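You operate a simulated robot arm through the tools that you are given. There is no shell and no other tool. Be economical: measure what you need, move in short steps, check, and stop when the job is done.

The job below is to be done with a simulated robot arm. You get a single attempt, and the scene is never put back.

TASK
Put the blue slat on the pane.

Only the result counts: the job must be done as asked and must still hold three seconds after the hand-in. Knocking over, shifting, dropping, spilling or breaking anything else fails it.

THE ROBOT
A 7-joint arm with a two-finger parallel gripper, fixed in place. Base frame: the origin is at the foot of the arm, x ahead of it, y to its left, z up; the work surface is at about z = 0. Lengths are in m, angles in rad, forces in N, time in s.
With the tool pointing down near the work surface it reaches from about 0.22 to 0.58 m from the base axis. Its first joint turns from -1.152 to 1.152 rad. Payload 2.5 kg.
The tool frame sits at the grasp point between the pads (the TCP): z along the fingers, y along the line on which they close. The tips reach 0.023 m beyond it. The gripper opens to 0.094 m. The fingers are 0.038 m wide and 0.01 m thick; the gripper's body (0.054 by 0.096 m) begins 0.039 m behind the TCP.
Orientation is that of the tool frame in the base frame, as [roll, pitch, yaw] about the fixed x, y, z axes, in that order (R = Rz(yaw) Ry(pitch) Rx(roll)). With the fingers straight down and closing along the base's y, the tool's x points along the base's -x, its y along +y and its z along -z.

THE INTERFACE
- The arm moves only by the tool jog_arm. Its argument "series" is a list of rows, each a list of 3 entries, a list of its own where there are three numbers: the finger opening in m, from 0 to 0.094, then the shift along the tool's x, y, z in units of 500 mm (1.0 is 500 mm), then the turn about the tool's z in units of 60 degrees (1.0 is 60 degrees). In form: [[fingers, [dx, dy, dz], yaw], ...]. A call has 1 to 20 rows; each row is the pose to reach, as a shift and turn from the pose commanded when the call began, along the tool's axes at that moment. A call with a number of a shift or a turn outside -1 to 1 is refused whole. Rows are played at 5 a second. More than 0.05 m and 0.15 rad between two rows, or a gripper value outside its range, and nothing of the call is played. Where a pose cannot be reached the arm comes as near as it can. A force on the tool above 40 N (or 10 N above the force at the start of the call, whichever is more), or a blocked arm, ends the call early, and 0.2 s more pass. The fingers move at their own pace (about 0.108 m/s each) and stop on an object; they squeeze with about 29 N. The grip force told is the motor's: it shows also when the fingers shut on nothing. Time passes only in rows, and 0.2 s behind the last, so rows that repeat a pose let the fingers close. The reply holds the time, the measured pose of the TCP, the force on the tool along the base axes, the opening and the grip force, in the units named above and with some noise.
- Cameras (640 x 400 px; columns grow to the right, rows downward): "scene" is fixed at [0.1192, -0.412, 0.5331]; the picture's right is [0.82, -0.57, 0.00], its down [-0.37, -0.53, -0.76] and it looks along [0.43, 0.63, -0.65] (base axes); focal length 350 px, centre (320, 200). "wrist" rides on the gripper at [0.086, 0.016, -0.074] in the tool frame; the picture's right is [-0.18, 0.98, 0.00], its down [-0.58, -0.11, -0.81] and it looks along [-0.79, -0.15, 0.59] (tool axes); focal length 243 px, centre (320, 200). There is no depth. A picture from a camera that has moved, and an enlarged one, comes with that camera's place and axes in the base frame and with its lens.
- camera(camera): a new picture of that camera. No time passes.
- zoom(camera, box): a new picture of the part [left, top, right, bottom] of that camera's present view, enlarged. No time passes.
- close_job(): hands the job in; it is judged then, once.

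Go step by step. Nothing tells you positions but the pictures and the camera data: compare them with the known pose of the tool, close in by small moves and look again before you grip or let go. The budget is 90 turns and 38 pictures, counting those below and the enlarged ones. Unless the task says otherwise, let go and move clear before handing in, and close with one line.

The tools are called by a JSON object that holds its "method" and its "body". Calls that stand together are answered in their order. jog_arm: Moves the arm, as the interface text tells. Its arguments: {"type":"object","properties":{"series":{"type":"array","items":{"type":"array"}}},"required":["series"]} The other tools are called the same way: camera (camera) takes a picture; zoom (camera, box) takes an enlarged picture of a part of a camera's view; close_job () hands the job in.

At the start:

```text
t: 0.0
tcp_pos: [0.3223, -0.1361, 0.244]
tool_rot: [3.141, 0.0, 3.141]
force: [-0.6, 0.0, 0.9]
width: 0.0937
grasp_force: 0.0
```

scene: 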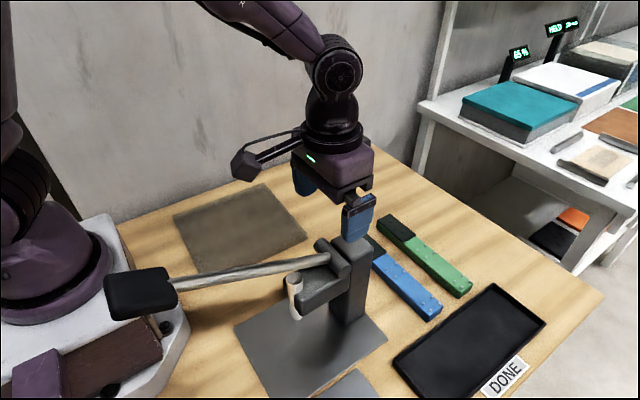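
wrist: 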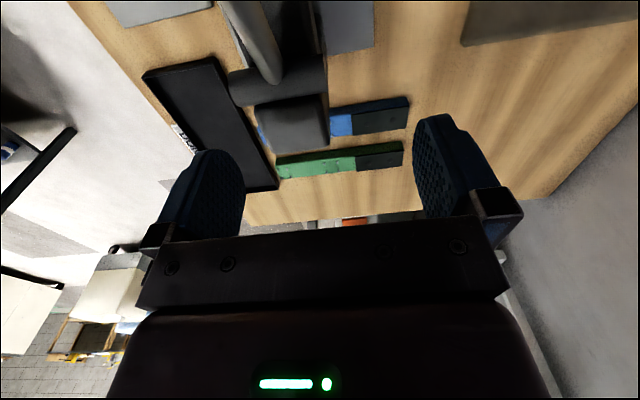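

I see a blue and a green slat, a black tray, a lever fixture on a grey plate, and a brownish sheet at the back left. I will enlarge the scene to identify the pane and the slat.

{"method": "zoom", "body": {"camera": "scene", "box": [340, 190, 500, 330]}}

{"method": "zoom", "body": {"camera": "scene", "box": [100, 160, 420, 400]}}

```text
2.86 times, centred on (420, 260) of scene
camera zoom: at [0.1192, -0.412, 0.5331], right [0.82, -0.57, 0.0], down [-0.37, -0.53, -0.76], along [0.43, 0.63, -0.65], focal length 999 px, centre (34, 29)
```

zoom: 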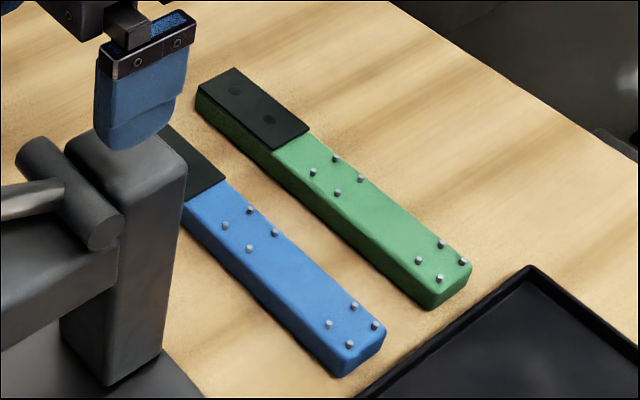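

```text
1.67 times, centred on (260, 280) of scene
camera zoom: at [0.1192, -0.412, 0.5331], right [0.82, -0.57, 0.0], down [-0.37, -0.53, -0.76], along [0.43, 0.63, -0.65], focal length 583 px, centre (420, 67)
```

zoom: 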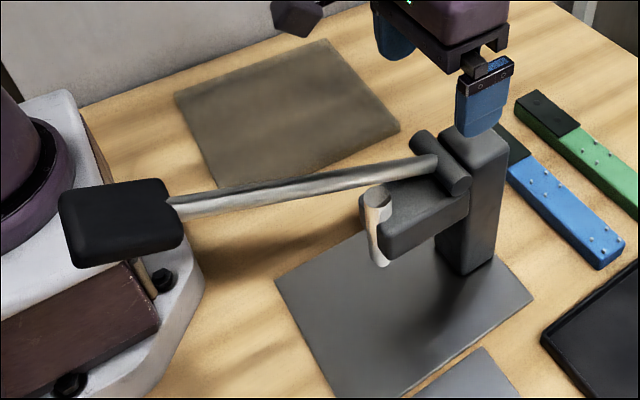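

The pane appears to be the flat brownish sheet (x 0.17–0.39, y 0.03–0.25). The blue slat lies along y at about x 0.455, y -0.25 to -0.035. I'll rise clear of the column first, then move over the slat and begin turning.

{"method": "jog_arm", "body": {"series": [[0.094, [0, 0, -0.06], 0], [0.094, [0, 0, -0.12], 0], [0.094, [-0.06, 0, -0.12], 0.125], [0.094, [-0.12, 0, -0.12], 0.25], [0.094, [-0.18, -0.01, -0.12], 0.375], [0.094, [-0.24, -0.018, -0.12], 0.5], [0.094, [-0.266, -0.018, -0.12], 0.625], [0.094, [-0.266, -0.018, -0.12], 0.75], [0.094, [-0.266, -0.018, -0.12], 0.875], [0.094, [-0.266, -0.018, -0.12], 1.0], [0.094, [-0.266, -0.018, -0.12], 1.0]]}}

```text
t: 2.4
tcp_pos: [0.4568, -0.1458, 0.3038]
tool_rot: [-3.141, 0.001, 2.092]
force: [0.7, -0.4, 0.2]
width: 0.0941
grasp_force: 0.0
```

The gripper is over the slat area; I finish the quarter turn and look.

{"method": "jog_arm", "body": {"series": [[0.07, [0, 0, 0], 0.125], [0.07, [0, 0, 0], 0.25], [0.07, [0, 0, 0], 0.375], [0.07, [0, 0, 0], 0.5], [0.07, [0, 0, 0], 0.5]]}}

{"method": "camera", "body": {"camera": "wrist"}}

{"method": "camera", "body": {"camera": "scene"}}

```text
t: 3.6
tcp_pos: [0.4548, -0.1444, 0.3047]
tool_rot: [3.14, 0.0, 1.571]
force: [0.3, -0.7, -0.4]
width: 0.0701
grasp_force: 0.0
```

```text
33 pictures are left
camera wrist: at [0.4713, -0.0573, 0.3782], right [0.98, -0.19, 0.0], down [-0.11, -0.58, 0.81], along [-0.15, -0.79, -0.59], focal length 243 px, centre (320, 200)
```

wrist: 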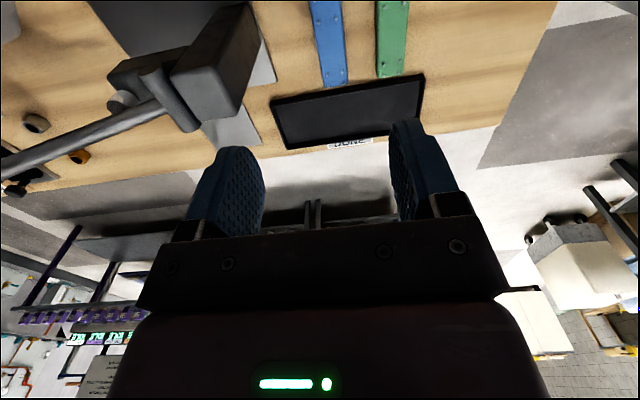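

```text
32 pictures are left
```

scene: 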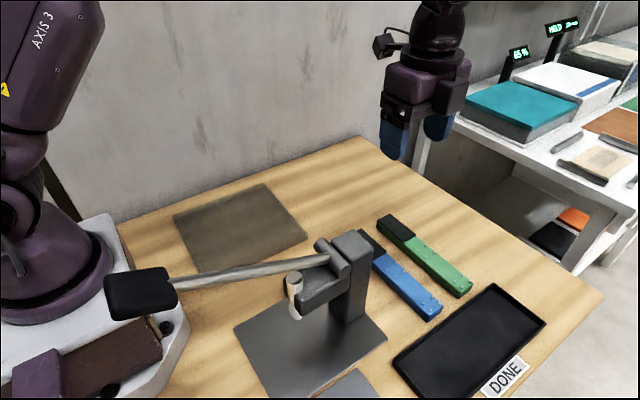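

The estimate for the slat agrees in both views (x≈0.455, near end y≈-0.25). I descend most of the way and check clearance.

{"method": "jog_arm", "body": {"series": [[0.07, [0, 0, 0.09], 0], [0.07, [0, 0, 0.18], 0], [0.07, [0, 0, 0.27], 0], [0.07, [0, 0, 0.36], 0], [0.07, [0, 0, 0.44], 0], [0.07, [0, 0, 0.44], 0]]}}

{"method": "camera", "body": {"camera": "wrist"}}

{"method": "zoom", "body": {"camera": "scene", "box": [320, 150, 500, 330]}}

```text
t: 5.0
tcp_pos: [0.4552, -0.145, 0.0817]
tool_rot: [3.14, 0.0, 1.573]
force: [0.2, -0.2, -0.2]
width: 0.0702
grasp_force: 0.0
```

```text
31 pictures are left
camera wrist: at [0.4713, -0.0574, 0.1557], right [0.98, -0.18, 0.0], down [-0.11, -0.58, 0.81], along [-0.15, -0.79, -0.59], focal length 243 px, centre (320, 200)
```

wrist: 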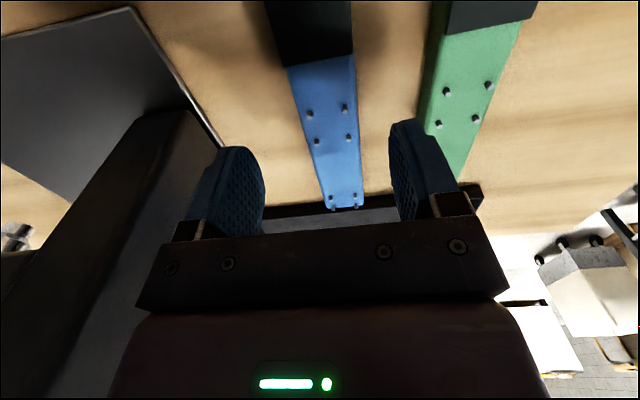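

```text
2.22 times, centred on (410, 240) of scene
camera zoom: at [0.1192, -0.412, 0.5331], right [0.82, -0.57, 0.0], down [-0.37, -0.53, -0.76], along [0.43, 0.63, -0.65], focal length 777 px, centre (120, 111)
```

zoom: 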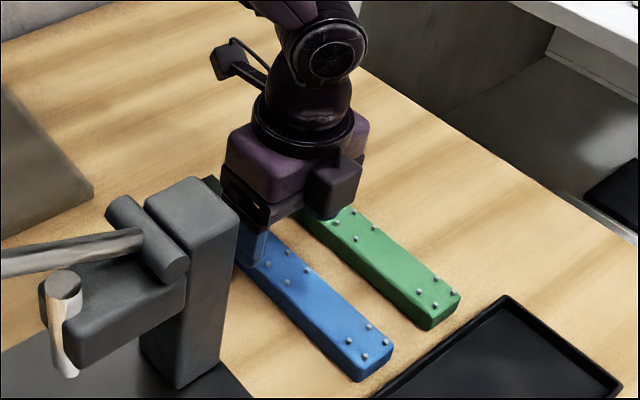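

The fingers straddle the blue slat with clearance to the green one and the column. I go down to grip height and close.

{"method": "jog_arm", "body": {"series": [[0.07, [0, 0.005, 0.05], 0], [0.07, [0, 0.005, 0.09], 0], [0.07, [0, 0.005, 0.107], 0], [0.07, [0, 0.005, 0.107], 0]]}}

{"method": "camera", "body": {"camera": "wrist"}}

```text
t: 6.0
tcp_pos: [0.4578, -0.1445, 0.0305]
tool_rot: [3.14, -0.001, 1.572]
force: [0.7, -0.5, -0.6]
width: 0.0701
grasp_force: 0.0
```

```text
29 pictures are left
camera wrist: at [0.4735, -0.0566, 0.1039], right [0.98, -0.18, 0.0], down [-0.11, -0.58, 0.81], along [-0.15, -0.79, -0.59], focal length 243 px, centre (320, 200)
```

wrist: 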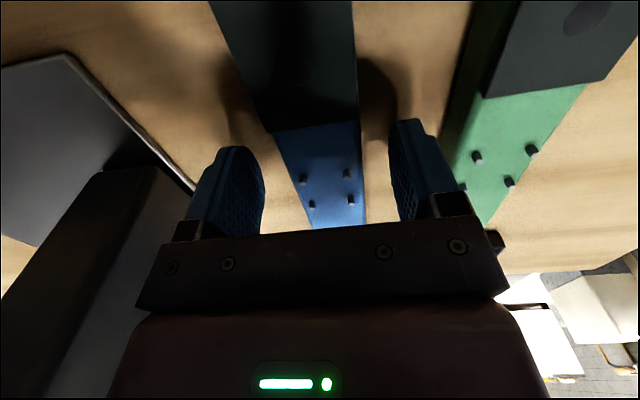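

The slat is between the pads, clear on both sides. A few mm lower and close.

{"method": "jog_arm", "body": {"series": [[0.07, [0, 0, 0.008], 0], [0.05, [0, 0, 0.008], 0], [0.03, [0, 0, 0.008], 0], [0.0, [0, 0, 0.008], 0], [0.0, [0, 0, 0.008], 0], [0.0, [0, 0, 0.008], 0]]}}

```text
t: 7.4
tcp_pos: [0.4575, -0.1449, 0.0268]
tool_rot: [3.141, -0.001, 1.572]
force: [0.0, -1.1, 0.2]
width: 0.0376
grasp_force: 29.2
```

Gripped at 0.0376 m width. I lift slightly to test the balance.

{"method": "jog_arm", "body": {"series": [[0.0, [0, 0, -0.02], 0], [0.0, [0, 0, -0.05], 0], [0.0, [0, 0, -0.05], 0], [0.0, [0, 0, -0.05], 0]]}}

{"method": "camera", "body": {"camera": "wrist"}}

{"method": "zoom", "body": {"camera": "scene", "box": [320, 150, 500, 330]}}

```text
t: 8.4
tcp_pos: [0.4573, -0.1455, 0.0508]
tool_rot: [3.141, -0.001, 1.57]
force: [0.1, -0.2, -1.4]
width: 0.0374
grasp_force: 29.1
```

```text
28 pictures are left
camera wrist: at [0.4735, -0.0576, 0.125], right [0.98, -0.18, 0.0], down [-0.11, -0.58, 0.81], along [-0.15, -0.79, -0.59], focal length 243 px, centre (320, 200)
```

wrist: 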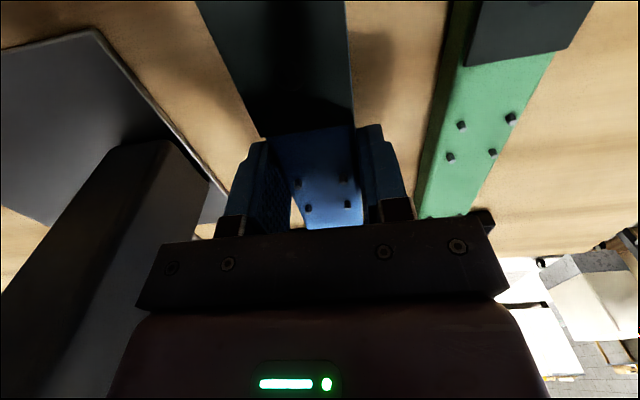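

```text
2.22 times, centred on (410, 240) of scene
camera zoom: at [0.1192, -0.412, 0.5331], right [0.82, -0.57, 0.0], down [-0.37, -0.53, -0.76], along [0.43, 0.63, -0.65], focal length 777 px, centre (120, 111)
```

zoom: 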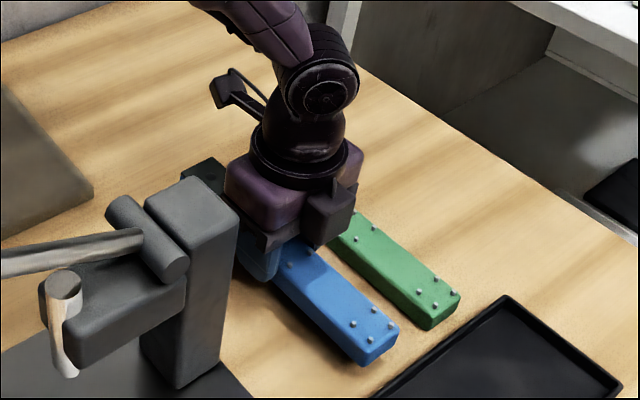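

The slat hangs level and light, so the grip is balanced. Next I lift to travel height and take a closer look at the pane.

{"method": "jog_arm", "body": {"series": [[0.0, [0, 0, -0.07], 0], [0.0, [0, 0, -0.14], 0], [0.0, [0, 0, -0.21], 0], [0.0, [0, 0, -0.28], 0], [0.0, [0, 0, -0.28], 0]]}}

{"method": "zoom", "body": {"camera": "scene", "box": [160, 175, 320, 285]}}

```text
t: 9.6
tcp_pos: [0.4569, -0.1468, 0.1911]
tool_rot: [3.141, 0.0, 1.571]
force: [0.5, -0.3, -1.7]
width: 0.0377
grasp_force: 28.8
```

```text
3.64 times, centred on (240, 230) of scene
camera zoom: at [0.1192, -0.412, 0.5331], right [0.82, -0.57, 0.0], down [-0.37, -0.53, -0.76], along [0.43, 0.63, -0.65], focal length 1272 px, centre (611, 91)
```

zoom: 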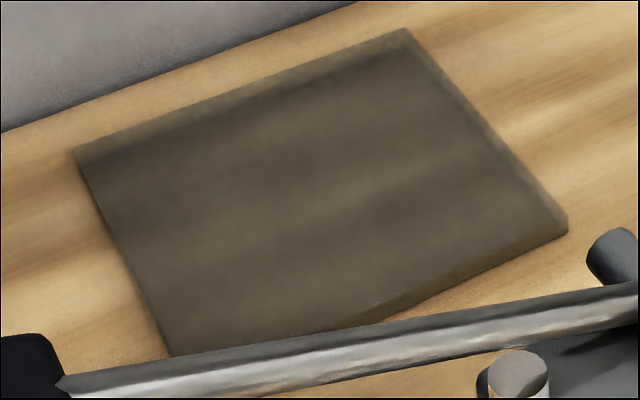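

The pane is a thin glass slab, roughly x 0.17–0.386, y 0.02–0.23, with its near-left corner hidden by the lever. The slat is about as long as the pane's side, so I'll place it diagonally at the centre (0.278, 0.125). I travel +y first, then -x while turning.

{"method": "jog_arm", "body": {"series": [[0.0, [0.07, 0, 0], 0], [0.0, [0.15, 0, 0], 0], [0.0, [0.23, 0, 0], 0], [0.0, [0.31, 0, 0], 0], [0.0, [0.39, 0, 0], 0], [0.0, [0.47, 0, 0], 0], [0.0, [0.542, 0, 0], 0], [0.0, [0.542, -0.06, 0], -0.125], [0.0, [0.542, -0.12, 0], -0.25], [0.0, [0.542, -0.18, 0], -0.375], [0.0, [0.542, -0.24, 0], -0.5], [0.0, [0.542, -0.3, 0], -0.625], [0.0, [0.542, -0.358, 0], -0.75], [0.0, [0.542, -0.358, 0], -0.75]]}}

{"method": "camera", "body": {"camera": "scene"}}

{"method": "camera", "body": {"camera": "wrist"}}

```text
t: 12.6
tcp_pos: [0.2779, 0.1251, 0.1925]
tool_rot: [3.141, -0.001, 2.358]
force: [-0.8, 0.1, -2.1]
width: 0.0379
grasp_force: 29.4
```

```text
25 pictures are left
```

scene: 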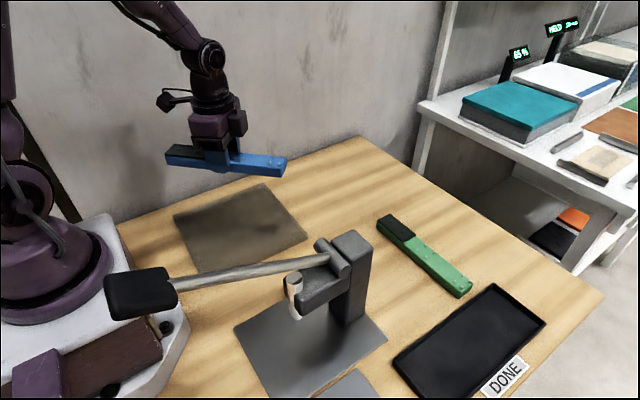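

```text
24 pictures are left
camera wrist: at [0.2276, 0.1987, 0.2667], right [0.82, 0.57, 0.0], down [0.33, -0.49, 0.81], along [0.46, -0.66, -0.59], focal length 243 px, centre (320, 200)
```

wrist: 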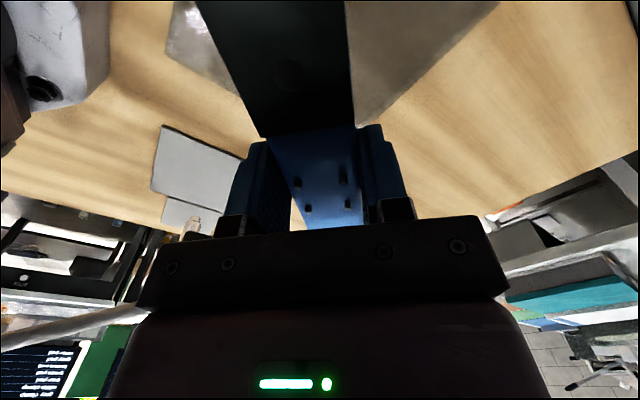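

Both views confirm the pane's edges, and the slat is over its centre. I lower to just above it and check.

{"method": "jog_arm", "body": {"series": [[0.0, [0, 0, 0.08], 0], [0.0, [0, 0, 0.16], 0], [0.0, [0, 0, 0.22], 0], [0.0, [0, 0, 0.26], 0], [0.0, [0, 0, 0.26], 0]]}}

{"method": "zoom", "body": {"camera": "scene", "box": [160, 140, 360, 290]}}

```text
t: 13.8
tcp_pos: [0.2801, 0.1264, 0.0621]
tool_rot: [-3.141, -0.001, 2.357]
force: [0.1, 0.3, -1.1]
width: 0.0378
grasp_force: 28.9
```

```text
2.67 times, centred on (260, 215) of scene
camera zoom: at [0.1192, -0.412, 0.5331], right [0.82, -0.57, 0.0], down [-0.37, -0.53, -0.76], along [0.43, 0.63, -0.65], focal length 933 px, centre (480, 160)
```

zoom: 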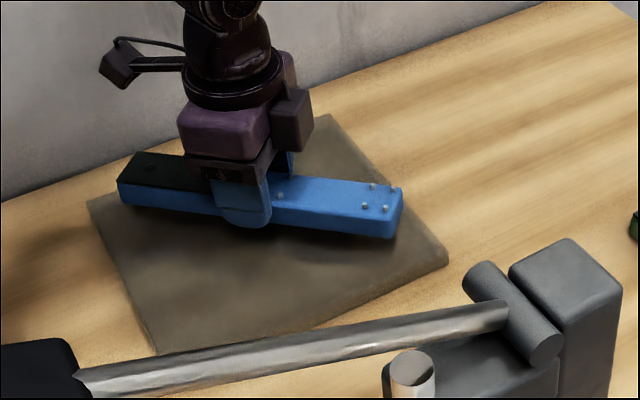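

The slat sits a little above the pane, well inside its outline. I lower slowly, watching the force.

{"method": "jog_arm", "body": {"series": [[0.0, [0, 0, 0.006], 0], [0.0, [0, 0, 0.012], 0], [0.0, [0, 0, 0.018], 0], [0.0, [0, 0, 0.024], 0], [0.0, [0, 0, 0.03], 0], [0.0, [0, 0, 0.036], 0], [0.0, [0, 0, 0.036], 0]]}}

```text
t: 15.4
tcp_pos: [0.2778, 0.1266, 0.0435]
tool_rot: [3.141, 0.0, 2.356]
force: [0.3, -1.1, -1.8]
width: 0.0376
grasp_force: 29.1
```

No contact yet; I continue in 1.5 mm steps.

{"method": "jog_arm", "body": {"series": [[0.0, [0, 0, 0.003], 0], [0.0, [0, 0, 0.006], 0], [0.0, [0, 0, 0.009], 0], [0.0, [0, 0, 0.009], 0]]}}

```text
t: 16.4
tcp_pos: [0.2785, 0.1257, 0.0398]
tool_rot: [3.139, 0.001, 2.356]
force: [-3.9, -3.2, 22.2]
width: 0.0377
grasp_force: 29.5
```

The slat has touched the pane (22 N). I ease off a little to relieve the load before opening.

{"method": "jog_arm", "body": {"series": [[0.0, [0, 0, -0.002], 0], [0.0, [0, 0, -0.002], 0]]}}

{"method": "zoom", "body": {"camera": "scene", "box": [160, 140, 360, 290]}}

```text
t: 17.0
tcp_pos: [0.2792, 0.1275, 0.0395]
tool_rot: [-3.14, 0.001, 2.358]
force: [-0.5, -0.4, -2.1]
width: 0.0377
grasp_force: 29.1
```

```text
2.67 times, centred on (260, 215) of scene
camera zoom: at [0.1192, -0.412, 0.5331], right [0.82, -0.57, 0.0], down [-0.37, -0.53, -0.76], along [0.43, 0.63, -0.65], focal length 933 px, centre (480, 160)
```

zoom: 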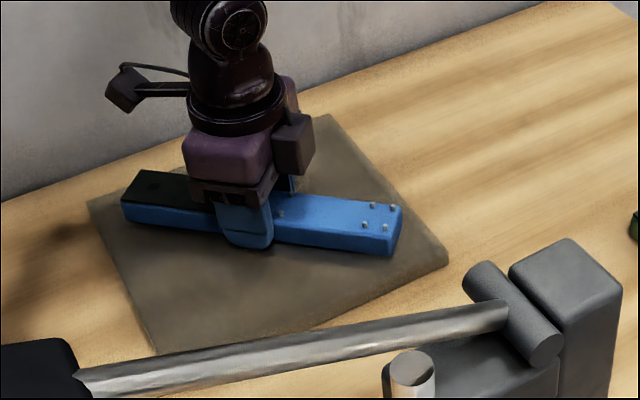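

The slat now rests or hovers within about half a millimetre of the pane. I open the fingers, then rise straight up.

{"method": "jog_arm", "body": {"series": [[0.0, [0, 0, 0.001], 0], [0.042, [0, 0, 0.001], 0], [0.05, [0, 0, 0.001], 0], [0.07, [0, 0, 0.001], 0], [0.07, [0, 0, 0.001], 0]]}}

{"method": "zoom", "body": {"camera": "scene", "box": [160, 140, 360, 290]}}

```text
t: 18.2
tcp_pos: [0.2778, 0.1263, 0.0398]
tool_rot: [-3.139, -0.001, 2.356]
force: [-0.2, 0.3, -0.1]
width: 0.0697
grasp_force: 0.1
```

```text
2.67 times, centred on (260, 215) of scene
camera zoom: at [0.1192, -0.412, 0.5331], right [0.82, -0.57, 0.0], down [-0.37, -0.53, -0.76], along [0.43, 0.63, -0.65], focal length 933 px, centre (480, 160)
```

zoom: 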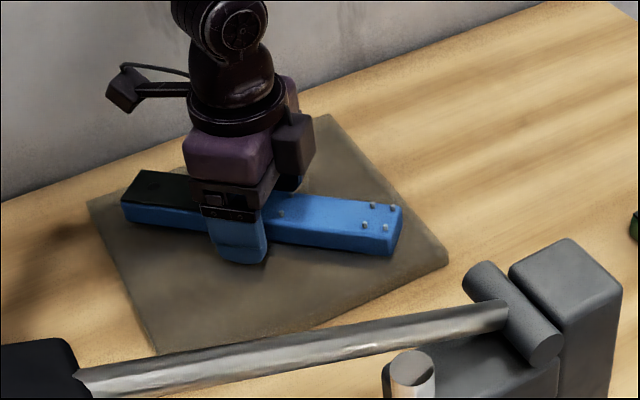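

The slat is released and lies still. I move straight up clear of it.

{"method": "jog_arm", "body": {"series": [[0.07, [0, 0, -0.03], 0], [0.07, [0, 0, -0.1], 0], [0.07, [0, 0, -0.18], 0], [0.07, [0, 0, -0.26], 0], [0.07, [0, 0, -0.34], 0], [0.07, [0, 0, -0.34], 0]]}}

{"method": "camera", "body": {"camera": "scene"}}

```text
t: 19.6
tcp_pos: [0.2796, 0.1244, 0.2103]
tool_rot: [-3.14, 0.001, 2.355]
force: [0.0, 0.0, 0.1]
width: 0.0699
grasp_force: 0.0
```

```text
20 pictures are left
```

scene: 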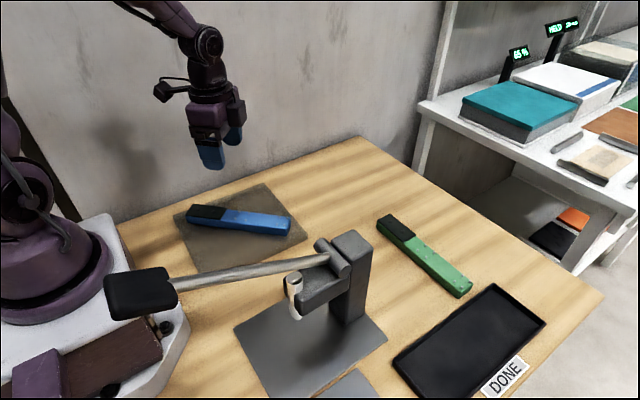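

The blue slat lies flat on the pane, fully inside its outline, and nothing else has moved. I hand in.

{"method": "close_job", "body": {}}

```text
The job is handed in.
```

The blue slat is lying flat on the pane, placed diagonally so it stays fully inside the edges. The gripper has let go and moved clear, and nothing else was disturbed.
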